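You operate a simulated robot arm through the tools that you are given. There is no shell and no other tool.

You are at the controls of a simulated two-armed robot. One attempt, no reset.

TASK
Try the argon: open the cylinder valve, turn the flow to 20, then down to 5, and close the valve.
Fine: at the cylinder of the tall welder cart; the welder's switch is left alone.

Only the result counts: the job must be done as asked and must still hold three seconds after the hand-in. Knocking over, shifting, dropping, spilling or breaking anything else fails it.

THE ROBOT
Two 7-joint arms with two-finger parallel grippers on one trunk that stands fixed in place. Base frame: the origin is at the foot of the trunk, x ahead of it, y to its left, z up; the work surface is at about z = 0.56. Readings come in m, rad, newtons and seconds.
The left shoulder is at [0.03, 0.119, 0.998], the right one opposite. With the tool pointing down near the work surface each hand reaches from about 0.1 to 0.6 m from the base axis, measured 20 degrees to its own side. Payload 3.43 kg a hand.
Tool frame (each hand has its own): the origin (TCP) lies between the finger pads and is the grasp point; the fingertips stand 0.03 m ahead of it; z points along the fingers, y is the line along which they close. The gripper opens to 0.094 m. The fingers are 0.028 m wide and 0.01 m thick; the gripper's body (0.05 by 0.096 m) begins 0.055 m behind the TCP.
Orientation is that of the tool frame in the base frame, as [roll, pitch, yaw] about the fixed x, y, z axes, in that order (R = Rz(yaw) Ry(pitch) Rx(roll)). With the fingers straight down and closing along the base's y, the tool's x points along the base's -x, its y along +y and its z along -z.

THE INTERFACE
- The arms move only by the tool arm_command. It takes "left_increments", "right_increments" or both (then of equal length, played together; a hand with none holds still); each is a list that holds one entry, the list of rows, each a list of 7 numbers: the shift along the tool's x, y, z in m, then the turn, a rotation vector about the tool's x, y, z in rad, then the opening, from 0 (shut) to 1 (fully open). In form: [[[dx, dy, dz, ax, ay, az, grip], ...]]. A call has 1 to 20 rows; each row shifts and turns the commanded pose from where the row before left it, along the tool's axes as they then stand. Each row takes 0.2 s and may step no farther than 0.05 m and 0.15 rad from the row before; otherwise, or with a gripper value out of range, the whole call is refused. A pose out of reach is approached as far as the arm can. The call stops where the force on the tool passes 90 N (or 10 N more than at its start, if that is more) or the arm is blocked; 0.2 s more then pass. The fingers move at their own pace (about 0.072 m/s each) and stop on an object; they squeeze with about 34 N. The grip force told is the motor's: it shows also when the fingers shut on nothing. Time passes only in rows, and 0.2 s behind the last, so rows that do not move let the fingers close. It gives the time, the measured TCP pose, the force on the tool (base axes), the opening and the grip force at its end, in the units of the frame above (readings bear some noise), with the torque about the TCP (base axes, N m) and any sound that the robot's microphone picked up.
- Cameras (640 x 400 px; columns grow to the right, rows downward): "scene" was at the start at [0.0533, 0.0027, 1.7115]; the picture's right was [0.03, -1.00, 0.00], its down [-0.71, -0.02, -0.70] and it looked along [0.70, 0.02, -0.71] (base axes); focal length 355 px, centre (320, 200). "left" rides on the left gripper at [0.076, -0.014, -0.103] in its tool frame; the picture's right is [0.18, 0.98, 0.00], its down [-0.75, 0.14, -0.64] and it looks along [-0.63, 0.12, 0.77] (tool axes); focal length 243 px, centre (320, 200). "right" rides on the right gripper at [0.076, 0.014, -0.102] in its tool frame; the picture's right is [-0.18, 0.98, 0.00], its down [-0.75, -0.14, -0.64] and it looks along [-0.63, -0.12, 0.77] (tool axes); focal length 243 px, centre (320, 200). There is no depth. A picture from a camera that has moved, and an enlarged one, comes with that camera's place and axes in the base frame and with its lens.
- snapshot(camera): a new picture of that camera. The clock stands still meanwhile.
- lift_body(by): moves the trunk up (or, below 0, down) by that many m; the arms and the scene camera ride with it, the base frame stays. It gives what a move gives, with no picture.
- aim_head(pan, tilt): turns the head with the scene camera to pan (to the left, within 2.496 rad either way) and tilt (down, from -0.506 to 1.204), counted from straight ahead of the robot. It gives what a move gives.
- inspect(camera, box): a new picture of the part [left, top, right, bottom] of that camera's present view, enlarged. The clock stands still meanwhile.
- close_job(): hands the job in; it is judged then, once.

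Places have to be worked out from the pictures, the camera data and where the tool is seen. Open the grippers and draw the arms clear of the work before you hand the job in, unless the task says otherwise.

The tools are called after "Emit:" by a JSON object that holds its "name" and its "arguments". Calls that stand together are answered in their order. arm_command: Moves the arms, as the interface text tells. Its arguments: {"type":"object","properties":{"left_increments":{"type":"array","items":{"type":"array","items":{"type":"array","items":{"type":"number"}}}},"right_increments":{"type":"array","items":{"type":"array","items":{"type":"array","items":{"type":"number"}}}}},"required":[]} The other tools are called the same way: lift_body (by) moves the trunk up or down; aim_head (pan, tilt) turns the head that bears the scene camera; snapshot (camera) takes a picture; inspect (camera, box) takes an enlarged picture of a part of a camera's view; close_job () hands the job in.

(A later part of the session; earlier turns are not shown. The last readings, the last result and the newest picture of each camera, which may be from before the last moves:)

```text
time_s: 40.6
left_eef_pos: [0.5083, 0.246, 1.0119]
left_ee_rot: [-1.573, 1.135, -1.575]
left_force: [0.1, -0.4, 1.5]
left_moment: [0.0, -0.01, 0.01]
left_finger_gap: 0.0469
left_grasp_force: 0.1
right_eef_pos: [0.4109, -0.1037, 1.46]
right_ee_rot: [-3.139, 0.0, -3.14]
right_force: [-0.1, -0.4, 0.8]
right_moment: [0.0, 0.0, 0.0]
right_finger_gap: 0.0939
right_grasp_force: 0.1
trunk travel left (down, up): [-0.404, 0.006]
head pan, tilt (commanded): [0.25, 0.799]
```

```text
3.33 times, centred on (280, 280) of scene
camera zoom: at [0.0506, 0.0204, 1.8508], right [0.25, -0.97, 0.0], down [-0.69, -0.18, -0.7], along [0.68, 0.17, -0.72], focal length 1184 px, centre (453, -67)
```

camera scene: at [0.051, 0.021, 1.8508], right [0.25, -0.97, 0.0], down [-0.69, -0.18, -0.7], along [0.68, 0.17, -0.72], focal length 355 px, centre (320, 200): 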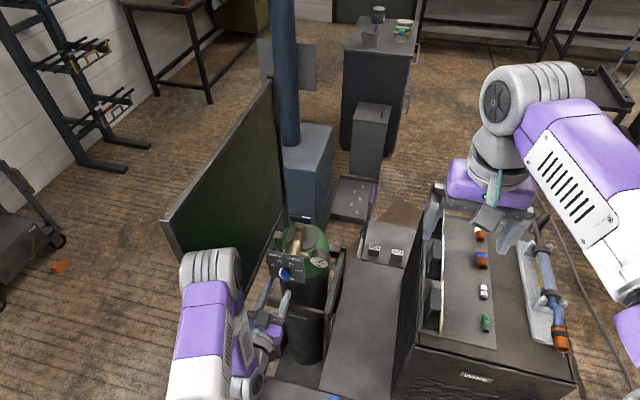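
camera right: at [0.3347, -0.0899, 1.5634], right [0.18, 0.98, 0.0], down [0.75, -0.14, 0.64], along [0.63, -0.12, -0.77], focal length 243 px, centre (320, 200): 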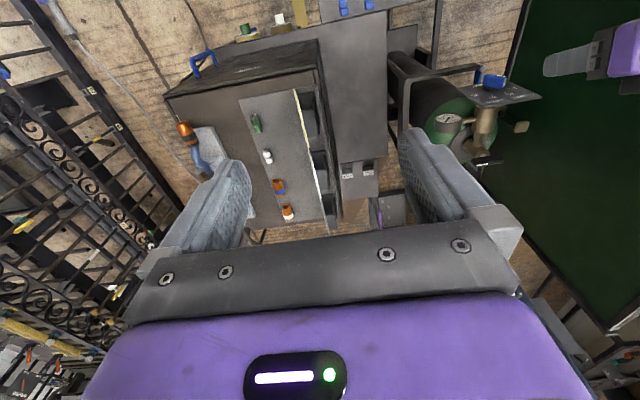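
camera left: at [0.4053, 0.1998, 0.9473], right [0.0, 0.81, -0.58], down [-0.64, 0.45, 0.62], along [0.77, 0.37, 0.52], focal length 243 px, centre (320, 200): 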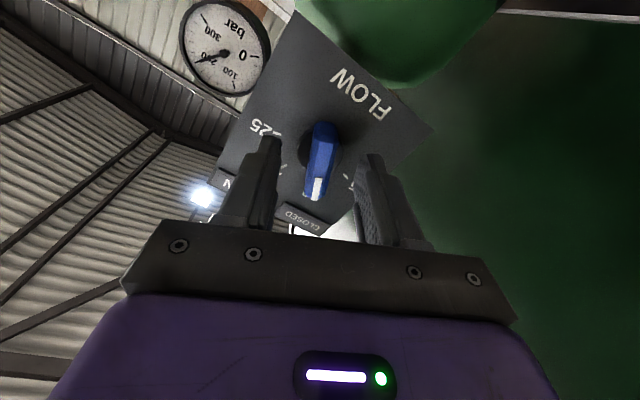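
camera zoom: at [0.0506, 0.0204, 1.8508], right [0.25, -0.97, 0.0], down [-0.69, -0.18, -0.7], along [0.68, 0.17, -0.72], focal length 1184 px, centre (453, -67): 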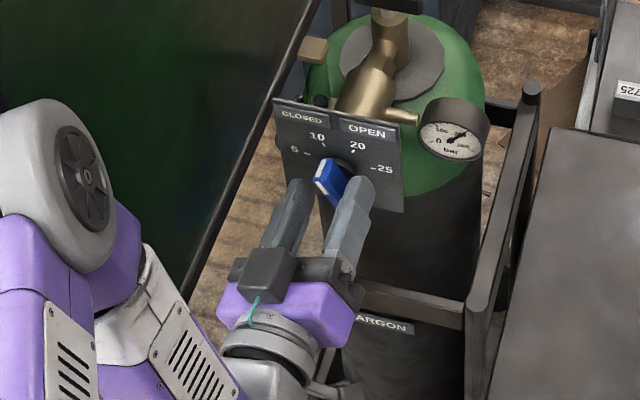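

The fingers flank the blade with no contact force. A closer look will confirm the depth before closing.

Emit:
{"name": "inspect", "arguments": {"camera": "left", "box": [250, 100, 410, 220]}}

Emit:
{"name": "inspect", "arguments": {"camera": "scene", "box": [255, 245, 315, 300]}}

```text
3.33 times, centred on (330, 160) of left
camera zoom: at [0.4053, 0.1998, 0.9473], right [0.0, 0.81, -0.58], down [-0.64, 0.45, 0.62], along [0.77, 0.37, 0.52], focal length 809 px, centre (287, 333)
```

zoom: 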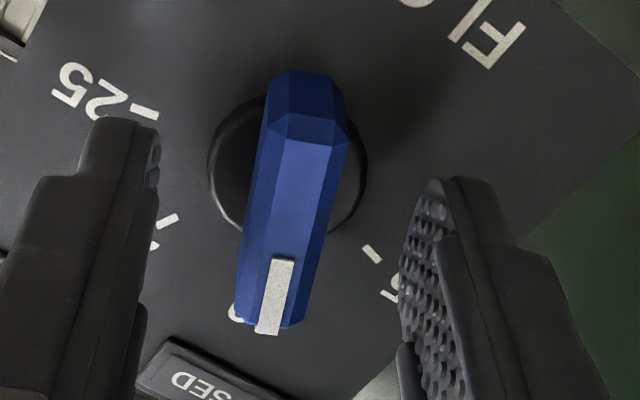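

```text
7.27 times, centred on (285, 272) of scene
camera zoom: at [0.0506, 0.0204, 1.8508], right [0.25, -0.97, 0.0], down [-0.69, -0.18, -0.7], along [0.68, 0.17, -0.72], focal length 2583 px, centre (574, -327)
```

zoom: 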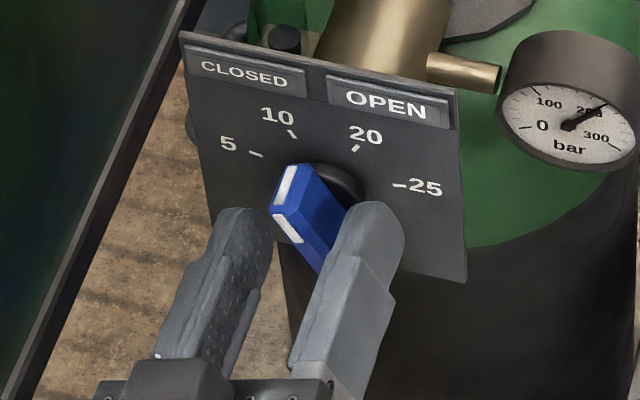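

The blade is centered between the fingers. I'll advance 3 mm more and close gently on the blade.

Emit:
{"name": "arm_command", "arguments": {"left_increments": [[[0, 0, 0.003, 0, 0, 0, 0.4], [0, 0, 0, 0, 0, 0, 0.25], [0, 0, 0, 0, 0, 0, 0.2], [0, 0, 0, 0, 0, 0, 0.16]]]}}

Emit:
{"name": "inspect", "arguments": {"camera": "left", "box": [250, 100, 410, 220]}}

```text
time_s: 41.6
left_eef_pos: [0.5127, 0.2448, 1.012]
left_ee_rot: [-1.572, 1.135, -1.573]
left_force: [0.9, -0.4, 0.8]
left_moment: [0.01, 0.02, 0.02]
left_finger_gap: 0.0149
left_grasp_force: 0.0
right_eef_pos: [0.4102, -0.1026, 1.4606]
right_ee_rot: [3.141, 0.001, -3.141]
right_force: [0.2, 0.8, -0.4]
right_moment: [0.01, 0.02, -0.01]
right_finger_gap: 0.0937
right_grasp_force: 0.0
trunk travel left (down, up): [-0.404, 0.006]
head pan, tilt (commanded): [0.25, 0.799]
```

```text
3.33 times, centred on (330, 160) of left
camera zoom: at [0.4082, 0.1999, 0.9471], right [0.0, 0.81, -0.58], down [-0.64, 0.45, 0.62], along [0.77, 0.37, 0.52], focal length 809 px, centre (287, 333)
```

zoom: 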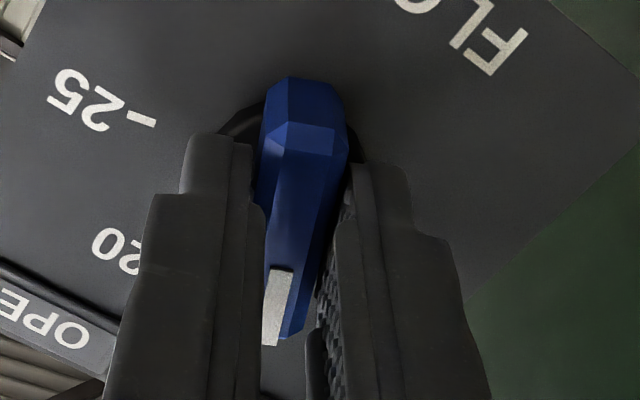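

The gap is 14.9 mm with no load yet, so the blade is a bit thinner. I'll close to grip it.

Emit:
{"name": "arm_command", "arguments": {"left_increments": [[[0, 0, 0, 0, 0, 0, 0.12], [0, 0, 0, 0, 0, 0, 0.1], [0, 0, 0, 0, 0, 0, 0.08], [0, 0, 0, 0, 0, 0, 0.08]]]}}

Emit:
{"name": "inspect", "arguments": {"camera": "left", "box": [250, 100, 410, 220]}}

```text
time_s: 42.6
left_eef_pos: [0.5116, 0.245, 1.0121]
left_ee_rot: [-1.575, 1.135, -1.575]
left_force: [0.2, 0.2, -0.6]
left_moment: [-0.08, 0.05, 0.08]
left_finger_gap: 0.0132
left_grasp_force: 45.2
right_eef_pos: [0.4109, -0.1031, 1.46]
right_ee_rot: [-3.141, 0.0, -3.14]
right_force: [-0.2, -0.1, 0.1]
right_moment: [0.01, -0.01, 0.03]
right_finger_gap: 0.0938
right_grasp_force: 0.1
trunk travel left (down, up): [-0.404, 0.006]
head pan, tilt (commanded): [0.25, 0.799]
```

```text
3.33 times, centred on (330, 160) of left
camera zoom: at [0.4082, 0.1998, 0.9471], right [0.0, 0.81, -0.58], down [-0.64, 0.45, 0.62], along [0.77, 0.37, 0.52], focal length 809 px, centre (287, 333)
```

zoom: 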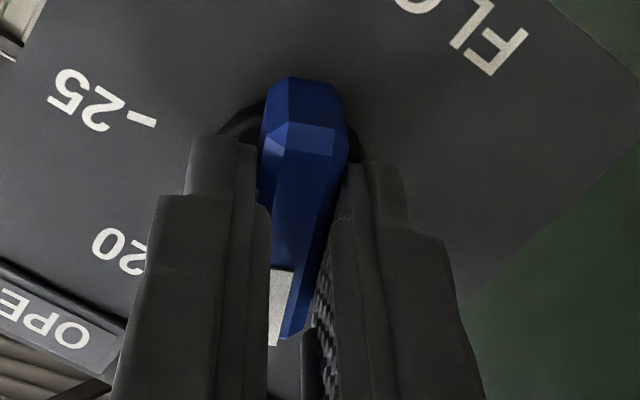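

The blade is gripped firmly (13.2 mm) at −25°, with negligible side load. I'll rotate clockwise by 0.865 rad (to about +24.6°) toward the 20 mark.

Emit:
{"name": "arm_command", "arguments": {"left_increments": [[[0, 0, 0, 0, 0, 0.0865, 0.08], [0, 0, 0, 0, 0, 0.0865, 0.08], [0, 0, 0, 0, 0, 0.0865, 0.08], [0, 0, 0, 0, 0, 0.0865, 0.08], [0, 0, 0, 0, 0, 0.0865, 0.08]]]}}

Emit:
{"name": "inspect", "arguments": {"camera": "left", "box": [230, 80, 410, 220]}}

Emit:
{"name": "inspect", "arguments": {"camera": "scene", "box": [245, 225, 335, 300]}}

```text
time_s: 43.8
left_eef_pos: [0.5122, 0.2446, 1.0112]
left_ee_rot: [-2.707, 1.57, -2.707]
left_force: [-0.3, -0.8, 2.8]
left_moment: [0.01, 1.24, 0.16]
left_finger_gap: 0.0135
left_grasp_force: 45.1
right_eef_pos: [0.4103, -0.1039, 1.4607]
right_ee_rot: [3.141, 0.0, -3.14]
right_force: [-0.5, -0.5, -0.2]
right_moment: [0.06, -0.01, 0.03]
right_finger_gap: 0.094
right_grasp_force: 0.1
trunk travel left (down, up): [-0.404, 0.006]
head pan, tilt (commanded): [0.25, 0.799]
```

```text
2.86 times, centred on (320, 150) of left
camera zoom: at [0.4082, 0.2307, 0.934], right [0.0, 0.98, -0.18], down [-0.64, 0.14, 0.75], along [0.77, 0.12, 0.63], focal length 693 px, centre (320, 343)
```

zoom: 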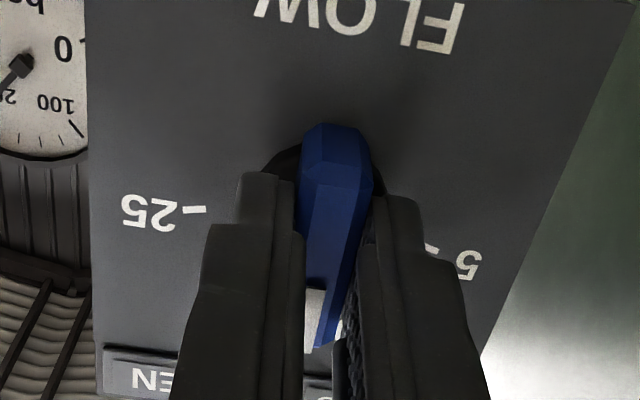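

```text
5.33 times, centred on (290, 262) of scene
camera zoom: at [0.0502, 0.0205, 1.8509], right [0.25, -0.97, 0.0], down [-0.69, -0.18, -0.7], along [0.68, 0.17, -0.72], focal length 1894 px, centre (480, -133)
```

zoom: 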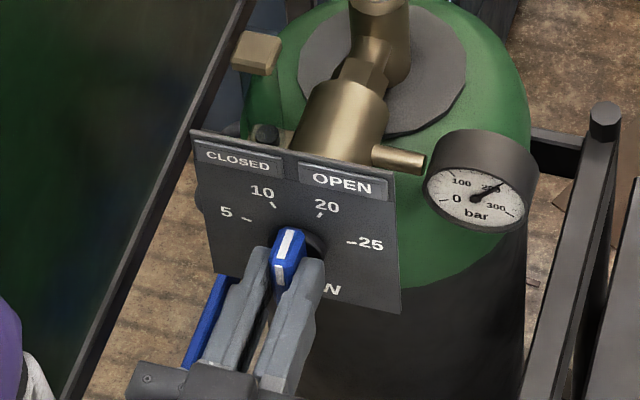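

The knob follows the hand and now points straight up, midway. I'll finish the remaining 0.43 rad to the 20 mark.

Emit:
{"name": "arm_command", "arguments": {"left_increments": [[[0, 0, 0, 0, 0, 0.0865, 0.08], [0, 0, 0, 0, 0, 0.0865, 0.08], [0, 0, 0, 0, 0, 0.0865, 0.08], [0, 0, 0, 0, 0, 0.0865, 0.08], [0, 0, 0, 0, 0, 0.0865, 0.08]]]}}

Emit:
{"name": "inspect", "arguments": {"camera": "left", "box": [230, 80, 410, 220]}}

Emit:
{"name": "inspect", "arguments": {"camera": "scene", "box": [245, 225, 335, 300]}}

Emit:
{"name": "inspect", "arguments": {"camera": "right", "box": [465, 60, 545, 140]}}

```text
time_s: 45.0
left_eef_pos: [0.513, 0.2447, 1.0122]
left_ee_rot: [1.572, 1.139, 1.573]
left_force: [0.5, 0.1, 1.3]
left_moment: [0.0, 1.19, 0.75]
left_finger_gap: 0.0137
left_grasp_force: 44.6
right_eef_pos: [0.4123, -0.1046, 1.4596]
right_ee_rot: [3.14, 0.001, -3.142]
right_force: [0.2, -0.4, 0.6]
right_moment: [-0.04, 0.02, 0.02]
right_finger_gap: 0.0939
right_grasp_force: 0.1
trunk travel left (down, up): [-0.404, 0.006]
head pan, tilt (commanded): [0.25, 0.799]
```

```text
2.86 times, centred on (320, 150) of left
camera zoom: at [0.4083, 0.2641, 0.9349], right [0.0, 0.97, 0.24], down [-0.64, -0.19, 0.74], along [0.77, -0.16, 0.62], focal length 693 px, centre (320, 343)
```

zoom: 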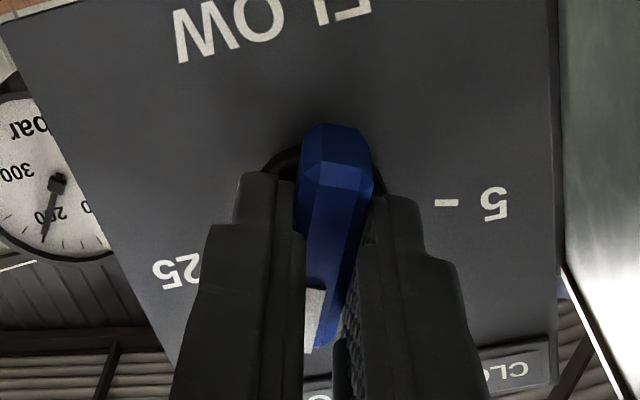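

```text
5.33 times, centred on (290, 262) of scene
camera zoom: at [0.0504, 0.0207, 1.8509], right [0.25, -0.97, 0.0], down [-0.69, -0.18, -0.7], along [0.68, 0.17, -0.72], focal length 1894 px, centre (480, -133)
```

zoom: 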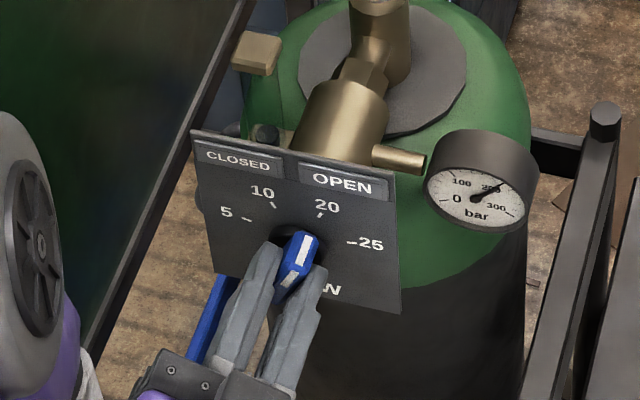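

```text
5.00 times, centred on (505, 100) of right
camera zoom: at [0.3347, -0.0897, 1.5634], right [0.18, 0.98, 0.0], down [0.75, -0.14, 0.64], along [0.63, -0.12, -0.77], focal length 1213 px, centre (-605, 700)
```

zoom: 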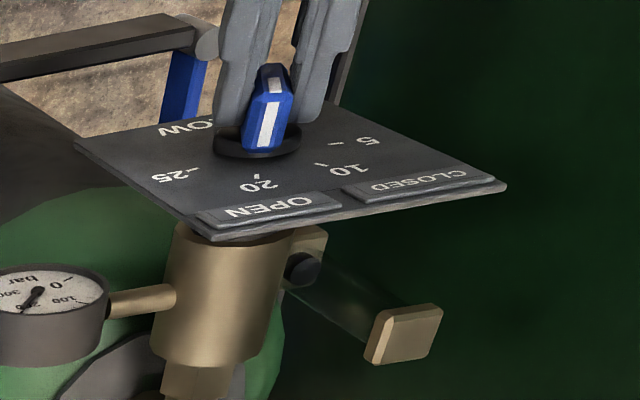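

The tool reads +24.7° and the pointer looks lined up with 20. I'll open the fingers slightly to confirm the setting against the mark.

Emit:
{"name": "arm_command", "arguments": {"left_increments": [[[0, 0, 0, 0, 0, 0, 0.2], [0, 0, 0, 0, 0, 0, 0.5], [0, 0, 0, 0, 0, 0, 0.5], [0, 0, 0, 0, 0, 0, 0.5]]]}}

Emit:
{"name": "inspect", "arguments": {"camera": "left", "box": [240, 70, 400, 210]}}

Emit:
{"name": "inspect", "arguments": {"camera": "right", "box": [465, 60, 545, 110]}}

Emit:
{"name": "inspect", "arguments": {"camera": "scene", "box": [260, 240, 320, 290]}}

```text
time_s: 46.0
left_eef_pos: [0.5114, 0.2451, 1.0118]
left_ee_rot: [1.573, 1.143, 1.572]
left_force: [0.3, 0.2, 0.1]
left_moment: [0.0, 0.0, -0.01]
left_finger_gap: 0.0472
left_grasp_force: 0.1
right_eef_pos: [0.4111, -0.1039, 1.46]
right_ee_rot: [3.141, 0.002, -3.14]
right_force: [0.8, -0.3, 0.2]
right_moment: [0.0, -0.01, -0.02]
right_finger_gap: 0.0939
right_grasp_force: 0.1
trunk travel left (down, up): [-0.404, 0.006]
head pan, tilt (commanded): [0.25, 0.799]
```

```text
2.86 times, centred on (320, 140) of left
camera zoom: at [0.4082, 0.2638, 0.9349], right [0.0, 0.97, 0.24], down [-0.64, -0.19, 0.74], along [0.77, -0.16, 0.62], focal length 693 px, centre (320, 371)
```

zoom: 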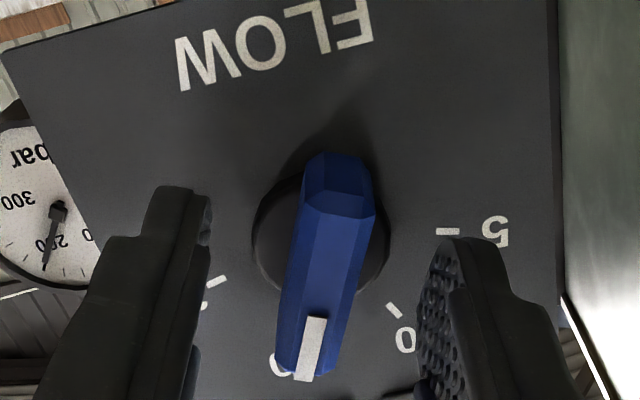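

```text
8.00 times, centred on (505, 85) of right
camera zoom: at [0.3347, -0.0899, 1.5634], right [0.18, 0.98, 0.0], down [0.75, -0.14, 0.64], along [0.63, -0.12, -0.77], focal length 1941 px, centre (-1160, 1120)
```

zoom: 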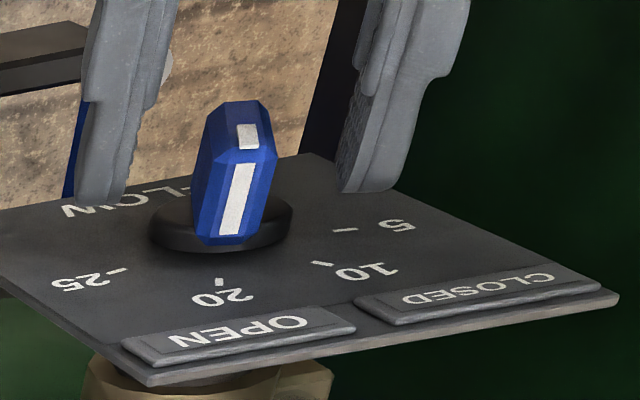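

```text
8.00 times, centred on (290, 265) of scene
camera zoom: at [0.0504, 0.0205, 1.8508], right [0.25, -0.97, 0.0], down [-0.69, -0.18, -0.7], along [0.68, 0.17, -0.72], focal length 2841 px, centre (560, -320)
```

zoom: 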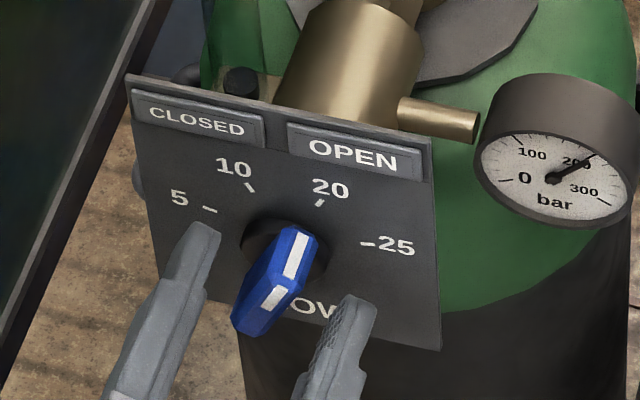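

The pointer sits on 20 (measured about 24°, mark at about 25°). I'll regrip the blade and turn it counter-clockwise to the 5 mark at about −74.5°, pausing before the end to check.

Emit:
{"name": "arm_command", "arguments": {"left_increments": [[[0, 0, 0, 0, 0, 0, 0.2], [0, 0, 0, 0, 0, 0, 0.12], [0, 0, 0, 0, 0, 0, 0.08], [0, 0, 0, 0, 0, 0, 0.08], [0, 0, 0, 0, 0, -0.1, 0.08], [0, 0, 0, 0, 0, -0.1, 0.08], [0, 0, 0, 0, 0, -0.1, 0.08], [0, 0, 0, 0, 0, -0.1, 0.08], [0, 0, 0, 0, 0, -0.1, 0.08], [0, 0, 0, 0, 0, -0.1, 0.08], [0, 0, 0, 0, 0, -0.1, 0.08], [0, 0, 0, 0, 0, -0.1, 0.08], [0, 0, 0, 0, 0, -0.1, 0.08], [0, 0, 0, 0, 0, -0.1, 0.08], [0, 0, 0, 0, 0, -0.1, 0.08], [0, 0, 0, 0, 0, -0.1, 0.08], [0, 0, 0, 0, 0, -0.1, 0.08], [0, 0, 0, 0, 0, -0.1, 0.08]]]}}

Emit:
{"name": "snapshot", "arguments": {"camera": "left"}}

Emit:
{"name": "inspect", "arguments": {"camera": "right", "box": [465, 60, 545, 110]}}

Emit:
{"name": "snapshot", "arguments": {"camera": "scene"}}

```text
time_s: 49.8
left_eef_pos: [0.5113, 0.2445, 1.0114]
left_ee_rot: [-1.575, 0.599, -1.571]
left_force: [0.4, -2.9, 0.8]
left_moment: [-0.01, -0.31, 0.39]
left_finger_gap: 0.0137
left_grasp_force: 45.0
right_eef_pos: [0.4116, -0.1038, 1.4592]
right_ee_rot: [-3.141, -0.001, -3.14]
right_force: [-0.2, -0.1, 0.1]
right_moment: [-0.02, 0.02, 0.02]
right_finger_gap: 0.0943
right_grasp_force: 0.1
trunk travel left (down, up): [-0.404, 0.006]
head pan, tilt (commanded): [0.25, 0.799]
```

```text
taken
camera left: at [0.4081, 0.174, 0.9792], right [0.0, 0.4, -0.92], down [-0.64, 0.7, 0.31], along [0.77, 0.59, 0.26], focal length 243 px, centre (320, 200)
```

left: 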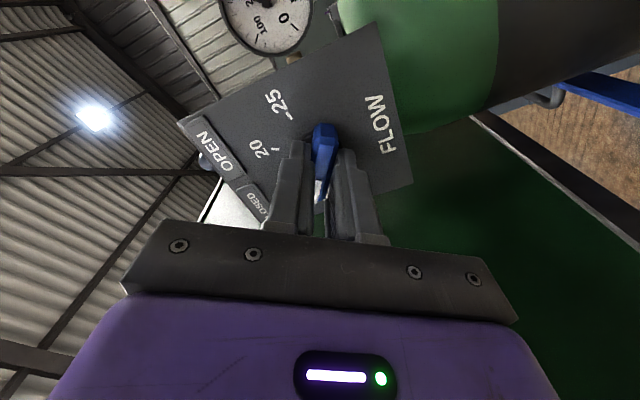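

```text
8.00 times, centred on (505, 85) of right
camera zoom: at [0.3347, -0.0903, 1.5633], right [0.18, 0.98, 0.0], down [0.75, -0.14, 0.64], along [0.63, -0.12, -0.77], focal length 1941 px, centre (-1160, 1120)
```

zoom: 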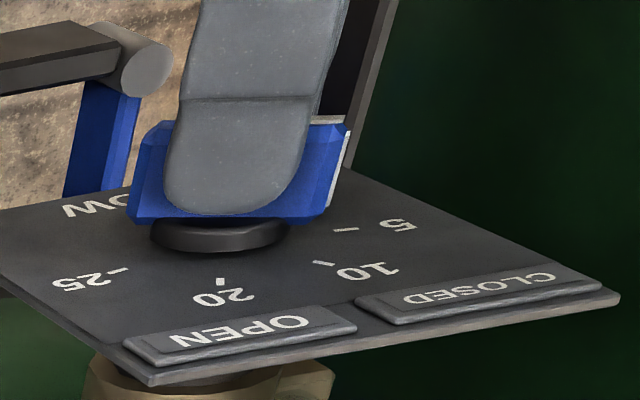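

```text
taken
camera scene: at [0.0504, 0.02, 1.8509], right [0.25, -0.97, 0.0], down [-0.69, -0.18, -0.7], along [0.68, 0.17, -0.72], focal length 355 px, centre (320, 200)
```

scene: 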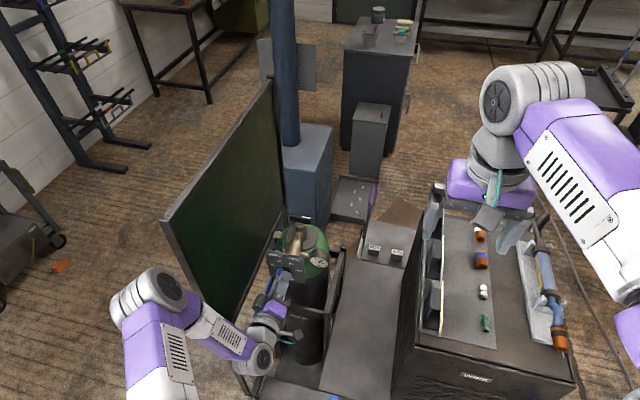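

At −55.7° with the knob following and loads low; the elbow is still clear of the screen. I'll do the last 0.33 rad to the 5 mark.

Emit:
{"name": "arm_command", "arguments": {"left_increments": [[[0, 0, 0, 0, 0, -0.082, 0.08], [0, 0, 0, 0, 0, -0.082, 0.08], [0, 0, 0, 0, 0, -0.082, 0.08], [0, 0, 0, 0, 0, -0.082, 0.08], [0, 0, 0, 0, 0, 0, 0.08]]]}}

Emit:
{"name": "inspect", "arguments": {"camera": "right", "box": [465, 60, 545, 110]}}

Emit:
{"name": "snapshot", "arguments": {"camera": "scene"}}

```text
time_s: 51.0
left_eef_pos: [0.5121, 0.2447, 1.0114]
left_ee_rot: [-1.57, 0.274, -1.571]
left_force: [2.2, -0.9, 5.0]
left_moment: [0.0, 0.13, -0.89]
left_finger_gap: 0.0135
left_grasp_force: 45.4
right_eef_pos: [0.4116, -0.1047, 1.4601]
right_ee_rot: [-3.141, 0.0, -3.139]
right_force: [-0.3, 0.3, -0.3]
right_moment: [-0.04, 0.02, -0.04]
right_finger_gap: 0.094
right_grasp_force: 0.2
trunk travel left (down, up): [-0.404, 0.006]
head pan, tilt (commanded): [0.25, 0.799]
```

```text
8.00 times, centred on (505, 85) of right
camera zoom: at [0.3346, -0.0901, 1.5634], right [0.18, 0.98, 0.0], down [0.75, -0.14, 0.64], along [0.63, -0.12, -0.77], focal length 1941 px, centre (-1160, 1120)
```

zoom: 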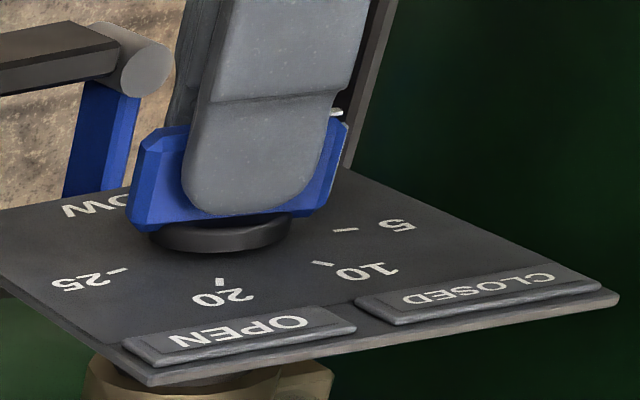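

```text
taken
camera scene: at [0.0503, 0.0202, 1.8509], right [0.25, -0.97, 0.0], down [-0.69, -0.18, -0.7], along [0.68, 0.17, -0.72], focal length 355 px, centre (320, 200)
```

scene: 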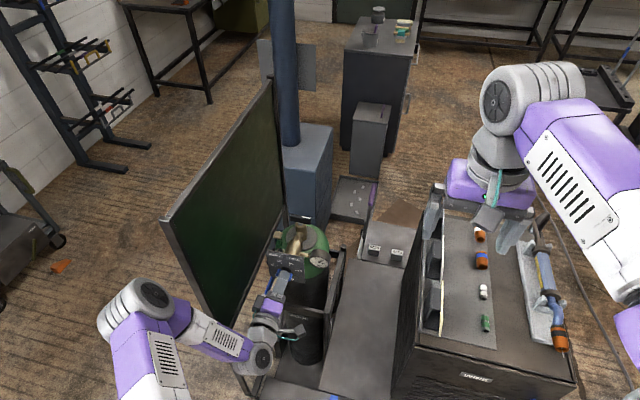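

The tool reads −74.3° with no torque about the knob axis, so it isn't against a stop. I'll release and check the pointer against the 5 mark.

Emit:
{"name": "arm_command", "arguments": {"left_increments": [[[0, 0, 0, 0, 0, 0, 0.2], [0, 0, 0, 0, 0, 0, 0.5], [0, 0, 0, 0, 0, 0, 0.5], [0, 0, 0, 0, 0, 0, 0.5]]]}}

Emit:
{"name": "inspect", "arguments": {"camera": "left", "box": [240, 70, 400, 210]}}

Emit:
{"name": "inspect", "arguments": {"camera": "right", "box": [465, 60, 545, 110]}}

Emit:
{"name": "inspect", "arguments": {"camera": "scene", "box": [260, 240, 320, 290]}}

```text
time_s: 52.0
left_eef_pos: [0.5115, 0.2442, 1.0113]
left_ee_rot: [-1.572, 0.272, -1.573]
left_force: [0.0, -0.9, -0.6]
left_moment: [0.0, -0.04, -0.02]
left_finger_gap: 0.0472
left_grasp_force: 0.0
right_eef_pos: [0.4106, -0.1015, 1.4588]
right_ee_rot: [3.141, 0.001, -3.138]
right_force: [-0.5, 0.0, -0.1]
right_moment: [-0.01, -0.01, -0.06]
right_finger_gap: 0.0939
right_grasp_force: 0.1
trunk travel left (down, up): [-0.404, 0.006]
head pan, tilt (commanded): [0.25, 0.799]
```

```text
2.86 times, centred on (320, 140) of left
camera zoom: at [0.4081, 0.1678, 1.0033], right [0.0, 0.09, -1.0], down [-0.64, 0.76, 0.07], along [0.77, 0.64, 0.06], focal length 693 px, centre (320, 371)
```

zoom: 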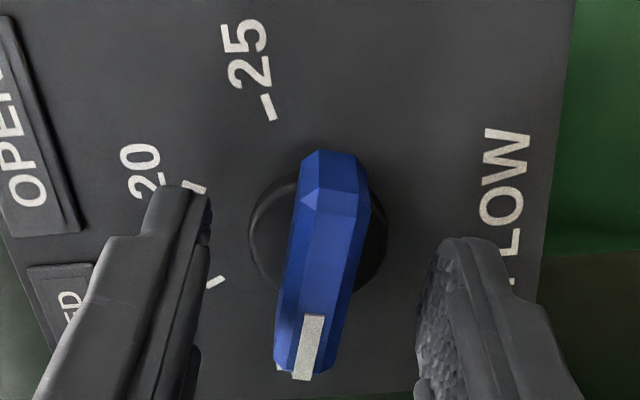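

```text
8.00 times, centred on (505, 85) of right
camera zoom: at [0.3347, -0.09, 1.5634], right [0.18, 0.98, 0.0], down [0.75, -0.14, 0.64], along [0.63, -0.12, -0.77], focal length 1941 px, centre (-1160, 1120)
```

zoom: 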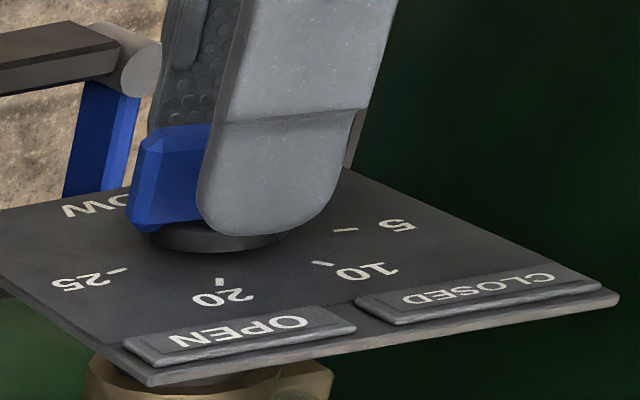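

```text
8.00 times, centred on (290, 265) of scene
camera zoom: at [0.0504, 0.0204, 1.8509], right [0.25, -0.97, 0.0], down [-0.69, -0.18, -0.7], along [0.68, 0.17, -0.72], focal length 2841 px, centre (560, -320)
```

zoom: 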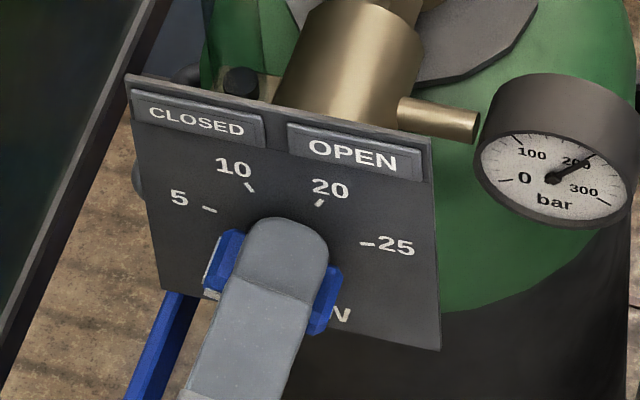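

I'll back straight away from the knob by 6 cm and then check the pointer with a clear view.

Emit:
{"name": "arm_command", "arguments": {"left_increments": [[[0, 0, -0.015, 0, 0, 0, 0.5], [0, 0, -0.015, 0, 0, 0, 0.5], [0, 0, -0.015, 0, 0, 0, 0.5], [0, 0, -0.015, 0, 0, 0, 0.5]]]}}

Emit:
{"name": "inspect", "arguments": {"camera": "left", "box": [240, 30, 400, 190]}}

Emit:
{"name": "inspect", "arguments": {"camera": "right", "box": [465, 60, 545, 110]}}

Emit:
{"name": "inspect", "arguments": {"camera": "scene", "box": [260, 240, 320, 290]}}

```text
time_s: 53.0
left_eef_pos: [0.4511, 0.2444, 1.0129]
left_ee_rot: [-1.57, 0.272, -1.572]
left_force: [0.5, 0.8, 1.4]
left_moment: [-0.02, -0.04, 0.01]
left_finger_gap: 0.047
left_grasp_force: 0.2
right_eef_pos: [0.4107, -0.1031, 1.4601]
right_ee_rot: [3.14, -0.002, -3.139]
right_force: [0.6, 1.3, -0.9]
right_moment: [0.0, 0.03, 0.02]
right_finger_gap: 0.0942
right_grasp_force: 0.0
trunk travel left (down, up): [-0.404, 0.006]
head pan, tilt (commanded): [0.25, 0.799]
```

```text
2.50 times, centred on (320, 110) of left
camera zoom: at [0.3479, 0.1674, 1.0036], right [0.0, 0.09, -1.0], down [-0.64, 0.76, 0.07], along [0.77, 0.64, 0.06], focal length 606 px, centre (320, 425)
```

zoom: 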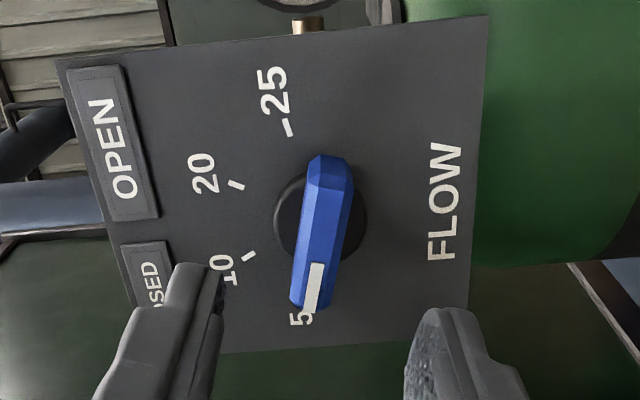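

```text
8.00 times, centred on (505, 85) of right
camera zoom: at [0.3343, -0.0898, 1.5635], right [0.18, 0.98, 0.0], down [0.75, -0.14, 0.64], along [0.63, -0.12, -0.77], focal length 1941 px, centre (-1160, 1120)
```

zoom: 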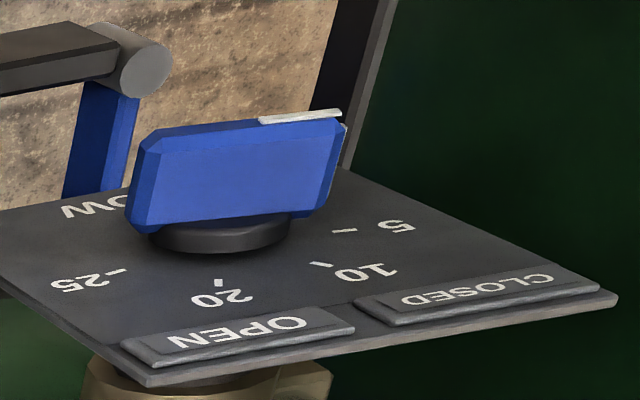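

```text
8.00 times, centred on (290, 265) of scene
camera zoom: at [0.05, 0.0206, 1.8509], right [0.25, -0.97, 0.0], down [-0.69, -0.18, -0.7], along [0.68, 0.17, -0.72], focal length 2841 px, centre (560, -320)
```

zoom: 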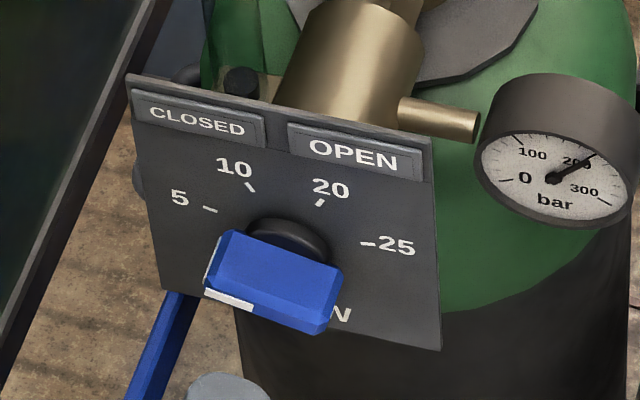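

The pointer is on 5 (about −74°) and the gauge still reads about 200 bar. Next I close the valve: first I'll raise the hand straight up to z≈1.2 in front of the plate.

Emit:
{"name": "arm_command", "arguments": {"left_increments": [[[-0.0084, -0.03, 0, 0, 0, 0, 0.5], [-0.0084, -0.03, 0, 0, 0, 0, 0.5], [-0.0084, -0.03, 0, 0, 0, 0, 0.5], [-0.0084, -0.03, 0, 0, 0, 0, 0.5], [-0.0084, -0.03, 0, 0, 0, 0, 0.5], [-0.0084, -0.03, 0, 0, 0, 0, 0.5]]]}}

```text
time_s: 54.4
left_eef_pos: [0.4534, 0.2442, 1.1985]
left_ee_rot: [-1.572, 0.272, -1.574]
left_force: [0.5, -0.5, 0.2]
left_moment: [-0.01, 0.02, 0.01]
left_finger_gap: 0.0472
left_grasp_force: 0.0
right_eef_pos: [0.4108, -0.1043, 1.4588]
right_ee_rot: [-3.139, -0.001, -3.14]
right_force: [0.4, -1.0, 0.2]
right_moment: [0.01, -0.02, -0.04]
right_finger_gap: 0.0939
right_grasp_force: 0.0
trunk travel left (down, up): [-0.404, 0.006]
head pan, tilt (commanded): [0.25, 0.799]
```

Raised. Now I'll rotate the tool back down about base y by 70° (to the 20° forward lean) and spin to −90° for the bar.

Emit:
{"name": "arm_command", "arguments": {"left_increments": [[[0, 0, 0, -0.1304, 0.0367, 0, 0.5], [0, 0, 0, -0.1304, 0.0367, 0, 0.5], [0, 0, 0, -0.1304, 0.0367, 0, 0.5], [0, 0, 0, -0.1304, 0.0367, 0, 0.5], [0, 0, 0, -0.1304, 0.0367, 0, 0.5], [0, 0, 0, -0.1304, 0.0367, 0, 0.5], [0, 0, 0, -0.1304, 0.0367, 0, 0.5], [0, 0, 0, -0.1304, 0.0367, 0, 0.5], [0, 0, 0, -0.1304, 0.0367, 0, 0.5], [0, 0, 0, 0, 0, -0.137, 0.5], [0, 0, 0, 0, 0, -0.137, 0.5]]]}}

Emit:
{"name": "snapshot", "arguments": {"camera": "scene"}}

Emit:
{"name": "snapshot", "arguments": {"camera": "left"}}

```text
time_s: 56.8
left_eef_pos: [0.4581, 0.2551, 1.1938]
left_ee_rot: [-2.693, 0.026, -1.55]
left_force: [-0.1, 0.4, 0.1]
left_moment: [0.0, 0.0, -0.01]
left_finger_gap: 0.047
left_grasp_force: 0.1
left hand out of reach, approached as far as the arm can: row 1, 8
right_eef_pos: [0.4123, -0.1027, 1.4611]
right_ee_rot: [3.14, -0.002, -3.139]
right_force: [0.4, -0.4, 0.0]
right_moment: [-0.02, 0.02, -0.02]
right_finger_gap: 0.0941
right_grasp_force: 0.1
trunk travel left (down, up): [-0.404, 0.006]
head pan, tilt (commanded): [0.25, 0.799]
```

```text
taken
camera scene: at [0.0506, 0.0204, 1.8508], right [0.25, -0.97, 0.0], down [-0.69, -0.18, -0.7], along [0.68, 0.17, -0.72], focal length 355 px, centre (320, 200)
```

scene: 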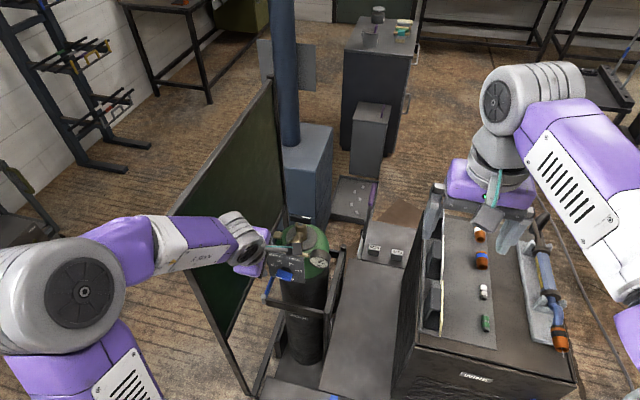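

```text
taken
camera left: at [0.4282, 0.176, 1.289], right [-0.88, -0.19, -0.43], down [-0.42, 0.73, 0.54], along [0.21, 0.65, -0.72], focal length 243 px, centre (320, 200)
```

left: 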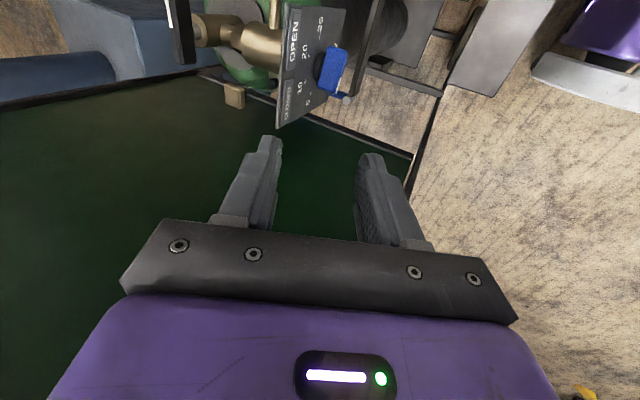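

The pose ended slightly off because a row hit a reach limit, but nothing was touched. I'll correct the orientation, then go forward at z≈1.2 to hover near the handle as before.

Emit:
{"name": "arm_command", "arguments": {"left_increments": [[[0, 0, 0, -0.099, 0.0315, 0.0074, 0.5], [0.0086, -0.005, -0.0046, 0, 0, 0, 0.5], [0, -0.0357, 0.013, 0, 0, 0, 0.5], [0, -0.0357, 0.013, 0, 0, 0, 0.5], [0, -0.0357, 0.013, 0, 0, 0, 0.5], [0, -0.0357, 0.013, 0, 0, 0, 0.5], [0, -0.0357, 0.013, 0, 0, 0, 0.5]]]}}

Emit:
{"name": "snapshot", "arguments": {"camera": "scene"}}

Emit:
{"name": "snapshot", "arguments": {"camera": "left"}}

Emit:
{"name": "inspect", "arguments": {"camera": "right", "box": [440, 70, 600, 200]}}

```text
time_s: 58.4
left_eef_pos: [0.6531, 0.247, 1.2005]
left_ee_rot: [-2.792, 0.001, -1.571]
left_force: [0.9, 0.7, 0.2]
left_moment: [0.04, 0.0, 0.01]
left_finger_gap: 0.047
left_grasp_force: 0.1
right_eef_pos: [0.4135, -0.1032, 1.4588]
right_ee_rot: [-3.14, -0.003, -3.14]
right_force: [1.1, 0.3, 1.0]
right_moment: [0.03, 0.0, 0.0]
right_finger_gap: 0.0937
right_grasp_force: 0.1
trunk travel left (down, up): [-0.404, 0.006]
head pan, tilt (commanded): [0.25, 0.799]
```

```text
taken
camera scene: at [0.0519, 0.02, 1.8508], right [0.25, -0.97, 0.0], down [-0.7, -0.18, -0.7], along [0.67, 0.17, -0.72], focal length 355 px, centre (320, 200)
```

scene: 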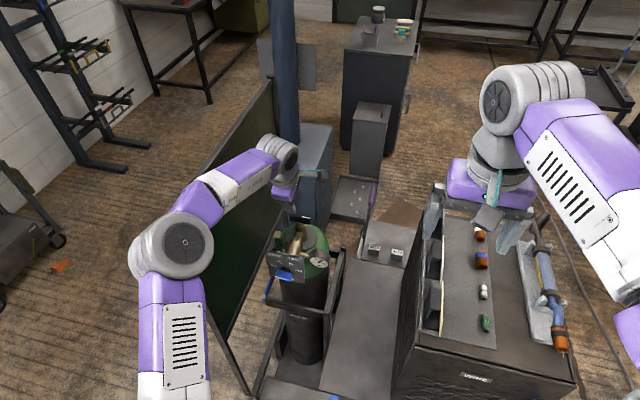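

```text
taken
camera left: at [0.6312, 0.1703, 1.2995], right [-0.92, -0.18, -0.34], down [-0.35, 0.75, 0.56], along [0.15, 0.63, -0.76], focal length 243 px, centre (320, 200)
```

left: 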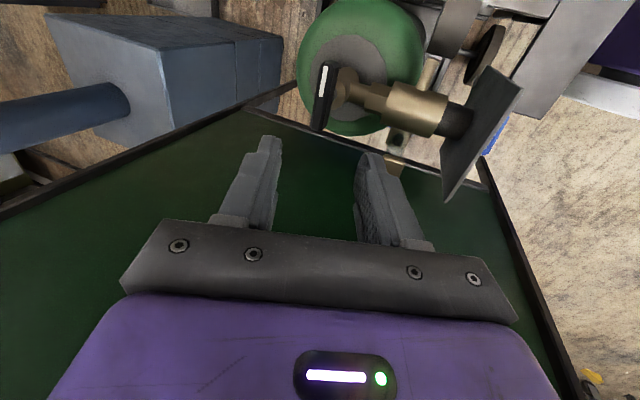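

```text
3.08 times, centred on (520, 135) of right
camera zoom: at [0.336, -0.0903, 1.563], right [0.18, 0.98, 0.0], down [0.75, -0.14, 0.64], along [0.63, -0.12, -0.77], focal length 746 px, centre (-295, 400)
```

zoom: 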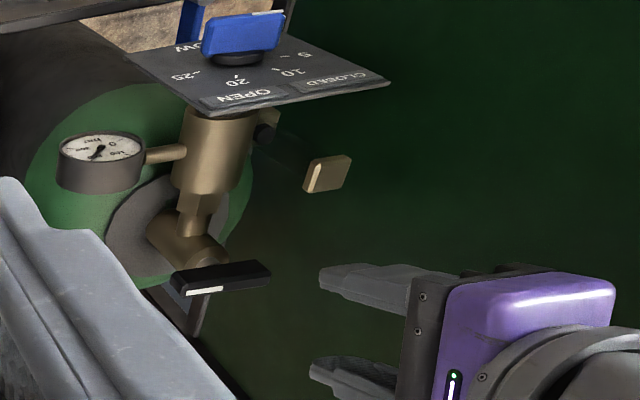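

Back in the hover pose over the bar (white end at −y). I'll advance 65 mm along the tool axis and check the alignment.

Emit:
{"name": "arm_command", "arguments": {"left_increments": [[[0, 0.0006, 0.0165, 0, 0, 0, 0.5], [0, 0.0006, 0.0165, 0, 0, 0, 0.5], [0, 0.0006, 0.0165, 0, 0, 0, 0.5], [0, 0.0006, 0.0155, 0, 0, 0, 0.5]]]}}

Emit:
{"name": "inspect", "arguments": {"camera": "left", "box": [240, 60, 420, 220]}}

```text
time_s: 59.4
left_eef_pos: [0.6728, 0.2476, 1.1379]
left_ee_rot: [-2.791, -0.001, -1.571]
left_force: [0.3, -0.8, -0.2]
left_moment: [0.0, 0.0, -0.01]
left_finger_gap: 0.0467
left_grasp_force: 0.1
right_eef_pos: [0.4119, -0.1029, 1.4596]
right_ee_rot: [3.141, 0.0, -3.14]
right_force: [0.4, -1.3, 0.4]
right_moment: [-0.01, 0.01, -0.01]
right_finger_gap: 0.0939
right_grasp_force: 0.0
trunk travel left (down, up): [-0.404, 0.006]
head pan, tilt (commanded): [0.25, 0.799]
```

```text
2.50 times, centred on (330, 140) of left
camera zoom: at [0.651, 0.1707, 1.2383], right [-0.92, -0.18, -0.34], down [-0.35, 0.75, 0.55], along [0.15, 0.63, -0.76], focal length 606 px, centre (295, 350)
```

zoom: 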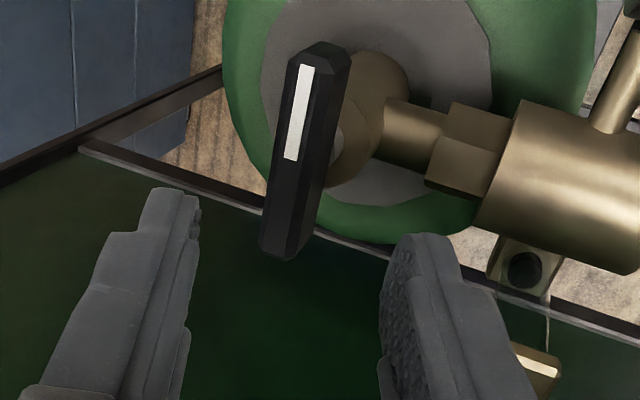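

The bar is well placed between the fingers. I'll advance the remaining 55 mm to straddle it.

Emit:
{"name": "arm_command", "arguments": {"left_increments": [[[0.0005, 0, 0.014, 0, 0, 0, 0.5], [0.0005, 0, 0.014, 0, 0, 0, 0.5], [0, 0, 0.014, 0, 0, 0, 0.5], [0, 0, 0.013, 0, 0, 0, 0.5], [0, 0, 0, 0, 0, 0, 0.3], [0, 0, 0, 0, 0, 0, 0.3]]]}}

Emit:
{"name": "inspect", "arguments": {"camera": "left", "box": [240, 90, 400, 220]}}

```text
time_s: 60.8
left_eef_pos: [0.6931, 0.2458, 1.0873]
left_ee_rot: [-2.791, 0.002, -1.571]
left_force: [0.8, 0.5, 0.0]
left_moment: [0.03, 0.04, -0.04]
left_finger_gap: 0.0283
left_grasp_force: 0.1
right_eef_pos: [0.4123, -0.1033, 1.4588]
right_ee_rot: [3.141, 0.001, -3.14]
right_force: [-1.2, -0.2, -1.1]
right_moment: [-0.03, -0.01, 0.02]
right_finger_gap: 0.094
right_grasp_force: 0.1
trunk travel left (down, up): [-0.404, 0.006]
head pan, tilt (commanded): [0.25, 0.799]
```

```text
3.08 times, centred on (320, 155) of left
camera zoom: at [0.6688, 0.1694, 1.1868], right [-0.92, -0.18, -0.34], down [-0.35, 0.75, 0.55], along [0.15, 0.63, -0.76], focal length 746 px, centre (320, 338)
```

zoom: 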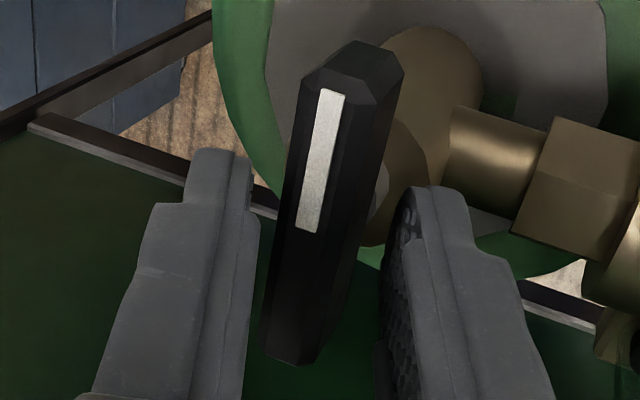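

Straddled with no contact load. I'll snug the fingers and turn clockwise (positive about the tool axis) about 1.5 rad first.

Emit:
{"name": "arm_command", "arguments": {"left_increments": [[[0, 0, 0, 0, 0, 0, 0.2], [0, 0, 0, 0, 0, 0, 0.2], [0, 0, 0, 0, 0, 0.1, 0.2], [0, 0, 0, 0, 0, 0.1, 0.2], [0, 0, 0, 0, 0, 0.1, 0.19], [0, 0, 0, 0, 0, 0.1, 0.19], [0, 0, 0, 0, 0, 0.1, 0.18], [0, 0, 0, 0, 0, 0.1, 0.18], [0, 0, 0, 0, 0, 0.1, 0.17], [0, 0, 0, 0, 0, 0.1, 0.17], [0, 0, 0, 0, 0, 0.1, 0.17], [0, 0, 0, 0, 0, 0.1, 0.16], [0, 0, 0, 0, 0, 0.1, 0.16], [0, 0, 0, 0, 0, 0.1, 0.16], [0, 0, 0, 0, 0, 0.1, 0.16], [0, 0, 0, 0, 0, 0.1, 0.16], [0, 0, 0, 0, 0, 0.1, 0.16]]]}}

Emit:
{"name": "inspect", "arguments": {"camera": "left", "box": [240, 90, 400, 220]}}

Emit:
{"name": "snapshot", "arguments": {"camera": "scene"}}

```text
time_s: 64.4
left_eef_pos: [0.6923, 0.2453, 1.0873]
left_ee_rot: [-3.118, 0.35, -3.068]
left_force: [0.9, -5.0, 1.6]
left_moment: [-0.06, 0.07, 0.05]
left_finger_gap: 0.0178
left_grasp_force: 3.0
right_eef_pos: [0.4116, -0.1043, 1.4598]
right_ee_rot: [-3.141, 0.0, -3.14]
right_force: [-0.1, 0.0, -0.1]
right_moment: [0.0, -0.01, -0.02]
right_finger_gap: 0.094
right_grasp_force: 0.0
trunk travel left (down, up): [-0.404, 0.006]
head pan, tilt (commanded): [0.25, 0.799]
```

```text
3.08 times, centred on (320, 155) of left
camera zoom: at [0.5846, 0.2256, 1.156], right [-0.24, 0.97, -0.08], down [0.48, 0.19, 0.86], along [0.85, 0.16, -0.51], focal length 746 px, centre (320, 338)
```

zoom: 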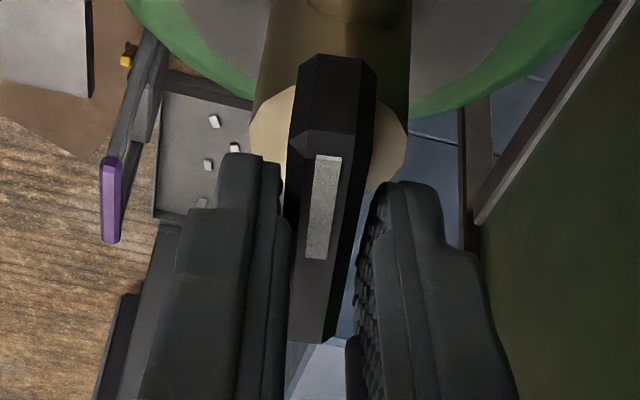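

```text
taken
camera scene: at [0.0505, 0.0194, 1.8509], right [0.25, -0.97, 0.0], down [-0.69, -0.18, -0.7], along [0.68, 0.17, -0.72], focal length 355 px, centre (320, 200)
```

scene: 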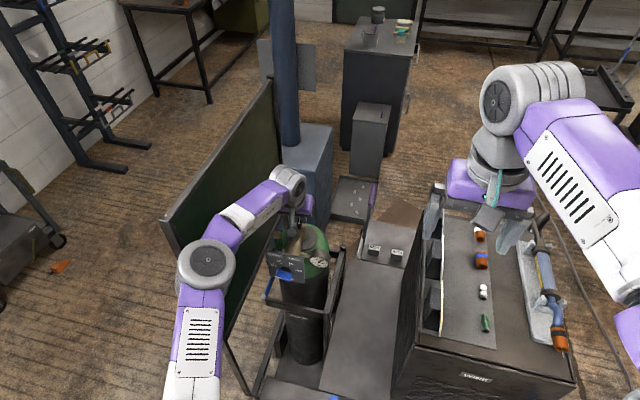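

The bar followed to the half-way point. I'll continue clockwise another 1.4 rad toward the closed position, widening the fingers slightly for the lean.

Emit:
{"name": "arm_command", "arguments": {"left_increments": [[[0, 0, 0, 0, 0, 0.1, 0.16], [0, 0, 0, 0, 0, 0.1, 0.16], [0, 0, 0, 0, 0, 0.1, 0.16], [0, 0, 0, 0, 0, 0.1, 0.17], [0, 0, 0, 0, 0, 0.1, 0.17], [0, 0, 0, 0, 0, 0.1, 0.18], [0, 0, 0, 0, 0, 0.1, 0.18], [0, 0, 0, 0, 0, 0.1, 0.18], [0, 0, 0, 0, 0, 0.1, 0.19], [0, 0, 0, 0, 0, 0.1, 0.19], [0, 0, 0, 0, 0, 0.1, 0.19], [0, 0, 0, 0, 0, 0.1, 0.2], [0, 0, 0, 0, 0, 0.1, 0.2], [0, 0, 0, 0, 0, 0.1, 0.2]]]}}

Emit:
{"name": "inspect", "arguments": {"camera": "left", "box": [220, 90, 420, 220]}}

Emit:
{"name": "inspect", "arguments": {"camera": "scene", "box": [255, 200, 345, 290]}}

```text
time_s: 67.4
left_eef_pos: [0.6618, 0.2653, 1.0774]
left_ee_rot: [3.04, 0.34, 2.843]
left_force: [-8.5, 1.6, 3.0]
left_moment: [-0.13, 0.08, -0.05]
left_finger_gap: 0.0203
left_grasp_force: 6.0
left hand out of reach, approached as far as the arm can: row 3, 4, 5, 6, 7, 8, 9, 10, 11, 12, 13, 14
right_eef_pos: [0.409, -0.1042, 1.4611]
right_ee_rot: [-3.141, 0.001, -3.141]
right_force: [-0.5, 0.4, -0.5]
right_moment: [0.01, 0.04, 0.0]
right_finger_gap: 0.0941
right_grasp_force: 0.0
trunk travel left (down, up): [-0.404, 0.006]
head pan, tilt (commanded): [0.25, 0.799]
```

```text
3.08 times, centred on (320, 155) of left
camera zoom: at [0.5532, 0.2726, 1.1462], right [0.09, 1.0, 0.03], down [0.49, -0.07, 0.87], along [0.86, -0.06, -0.5], focal length 746 px, centre (320, 338)
```

zoom: 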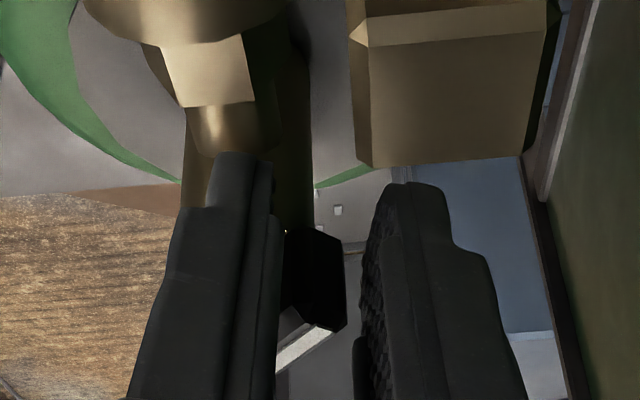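

```text
4.44 times, centred on (300, 245) of scene
camera zoom: at [0.048, 0.0212, 1.8509], right [0.25, -0.97, 0.0], down [-0.69, -0.18, -0.7], along [0.68, 0.17, -0.72], focal length 1579 px, centre (409, 0)
```

zoom: 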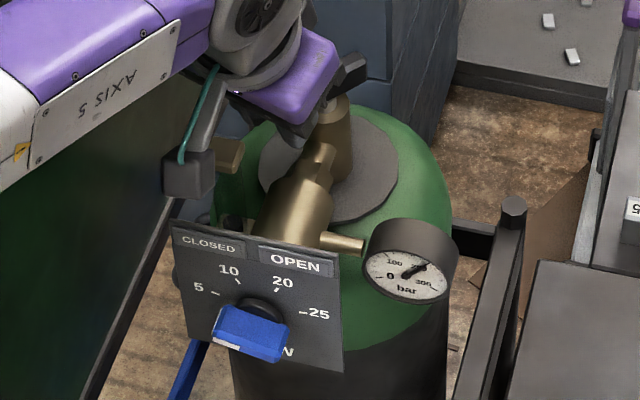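

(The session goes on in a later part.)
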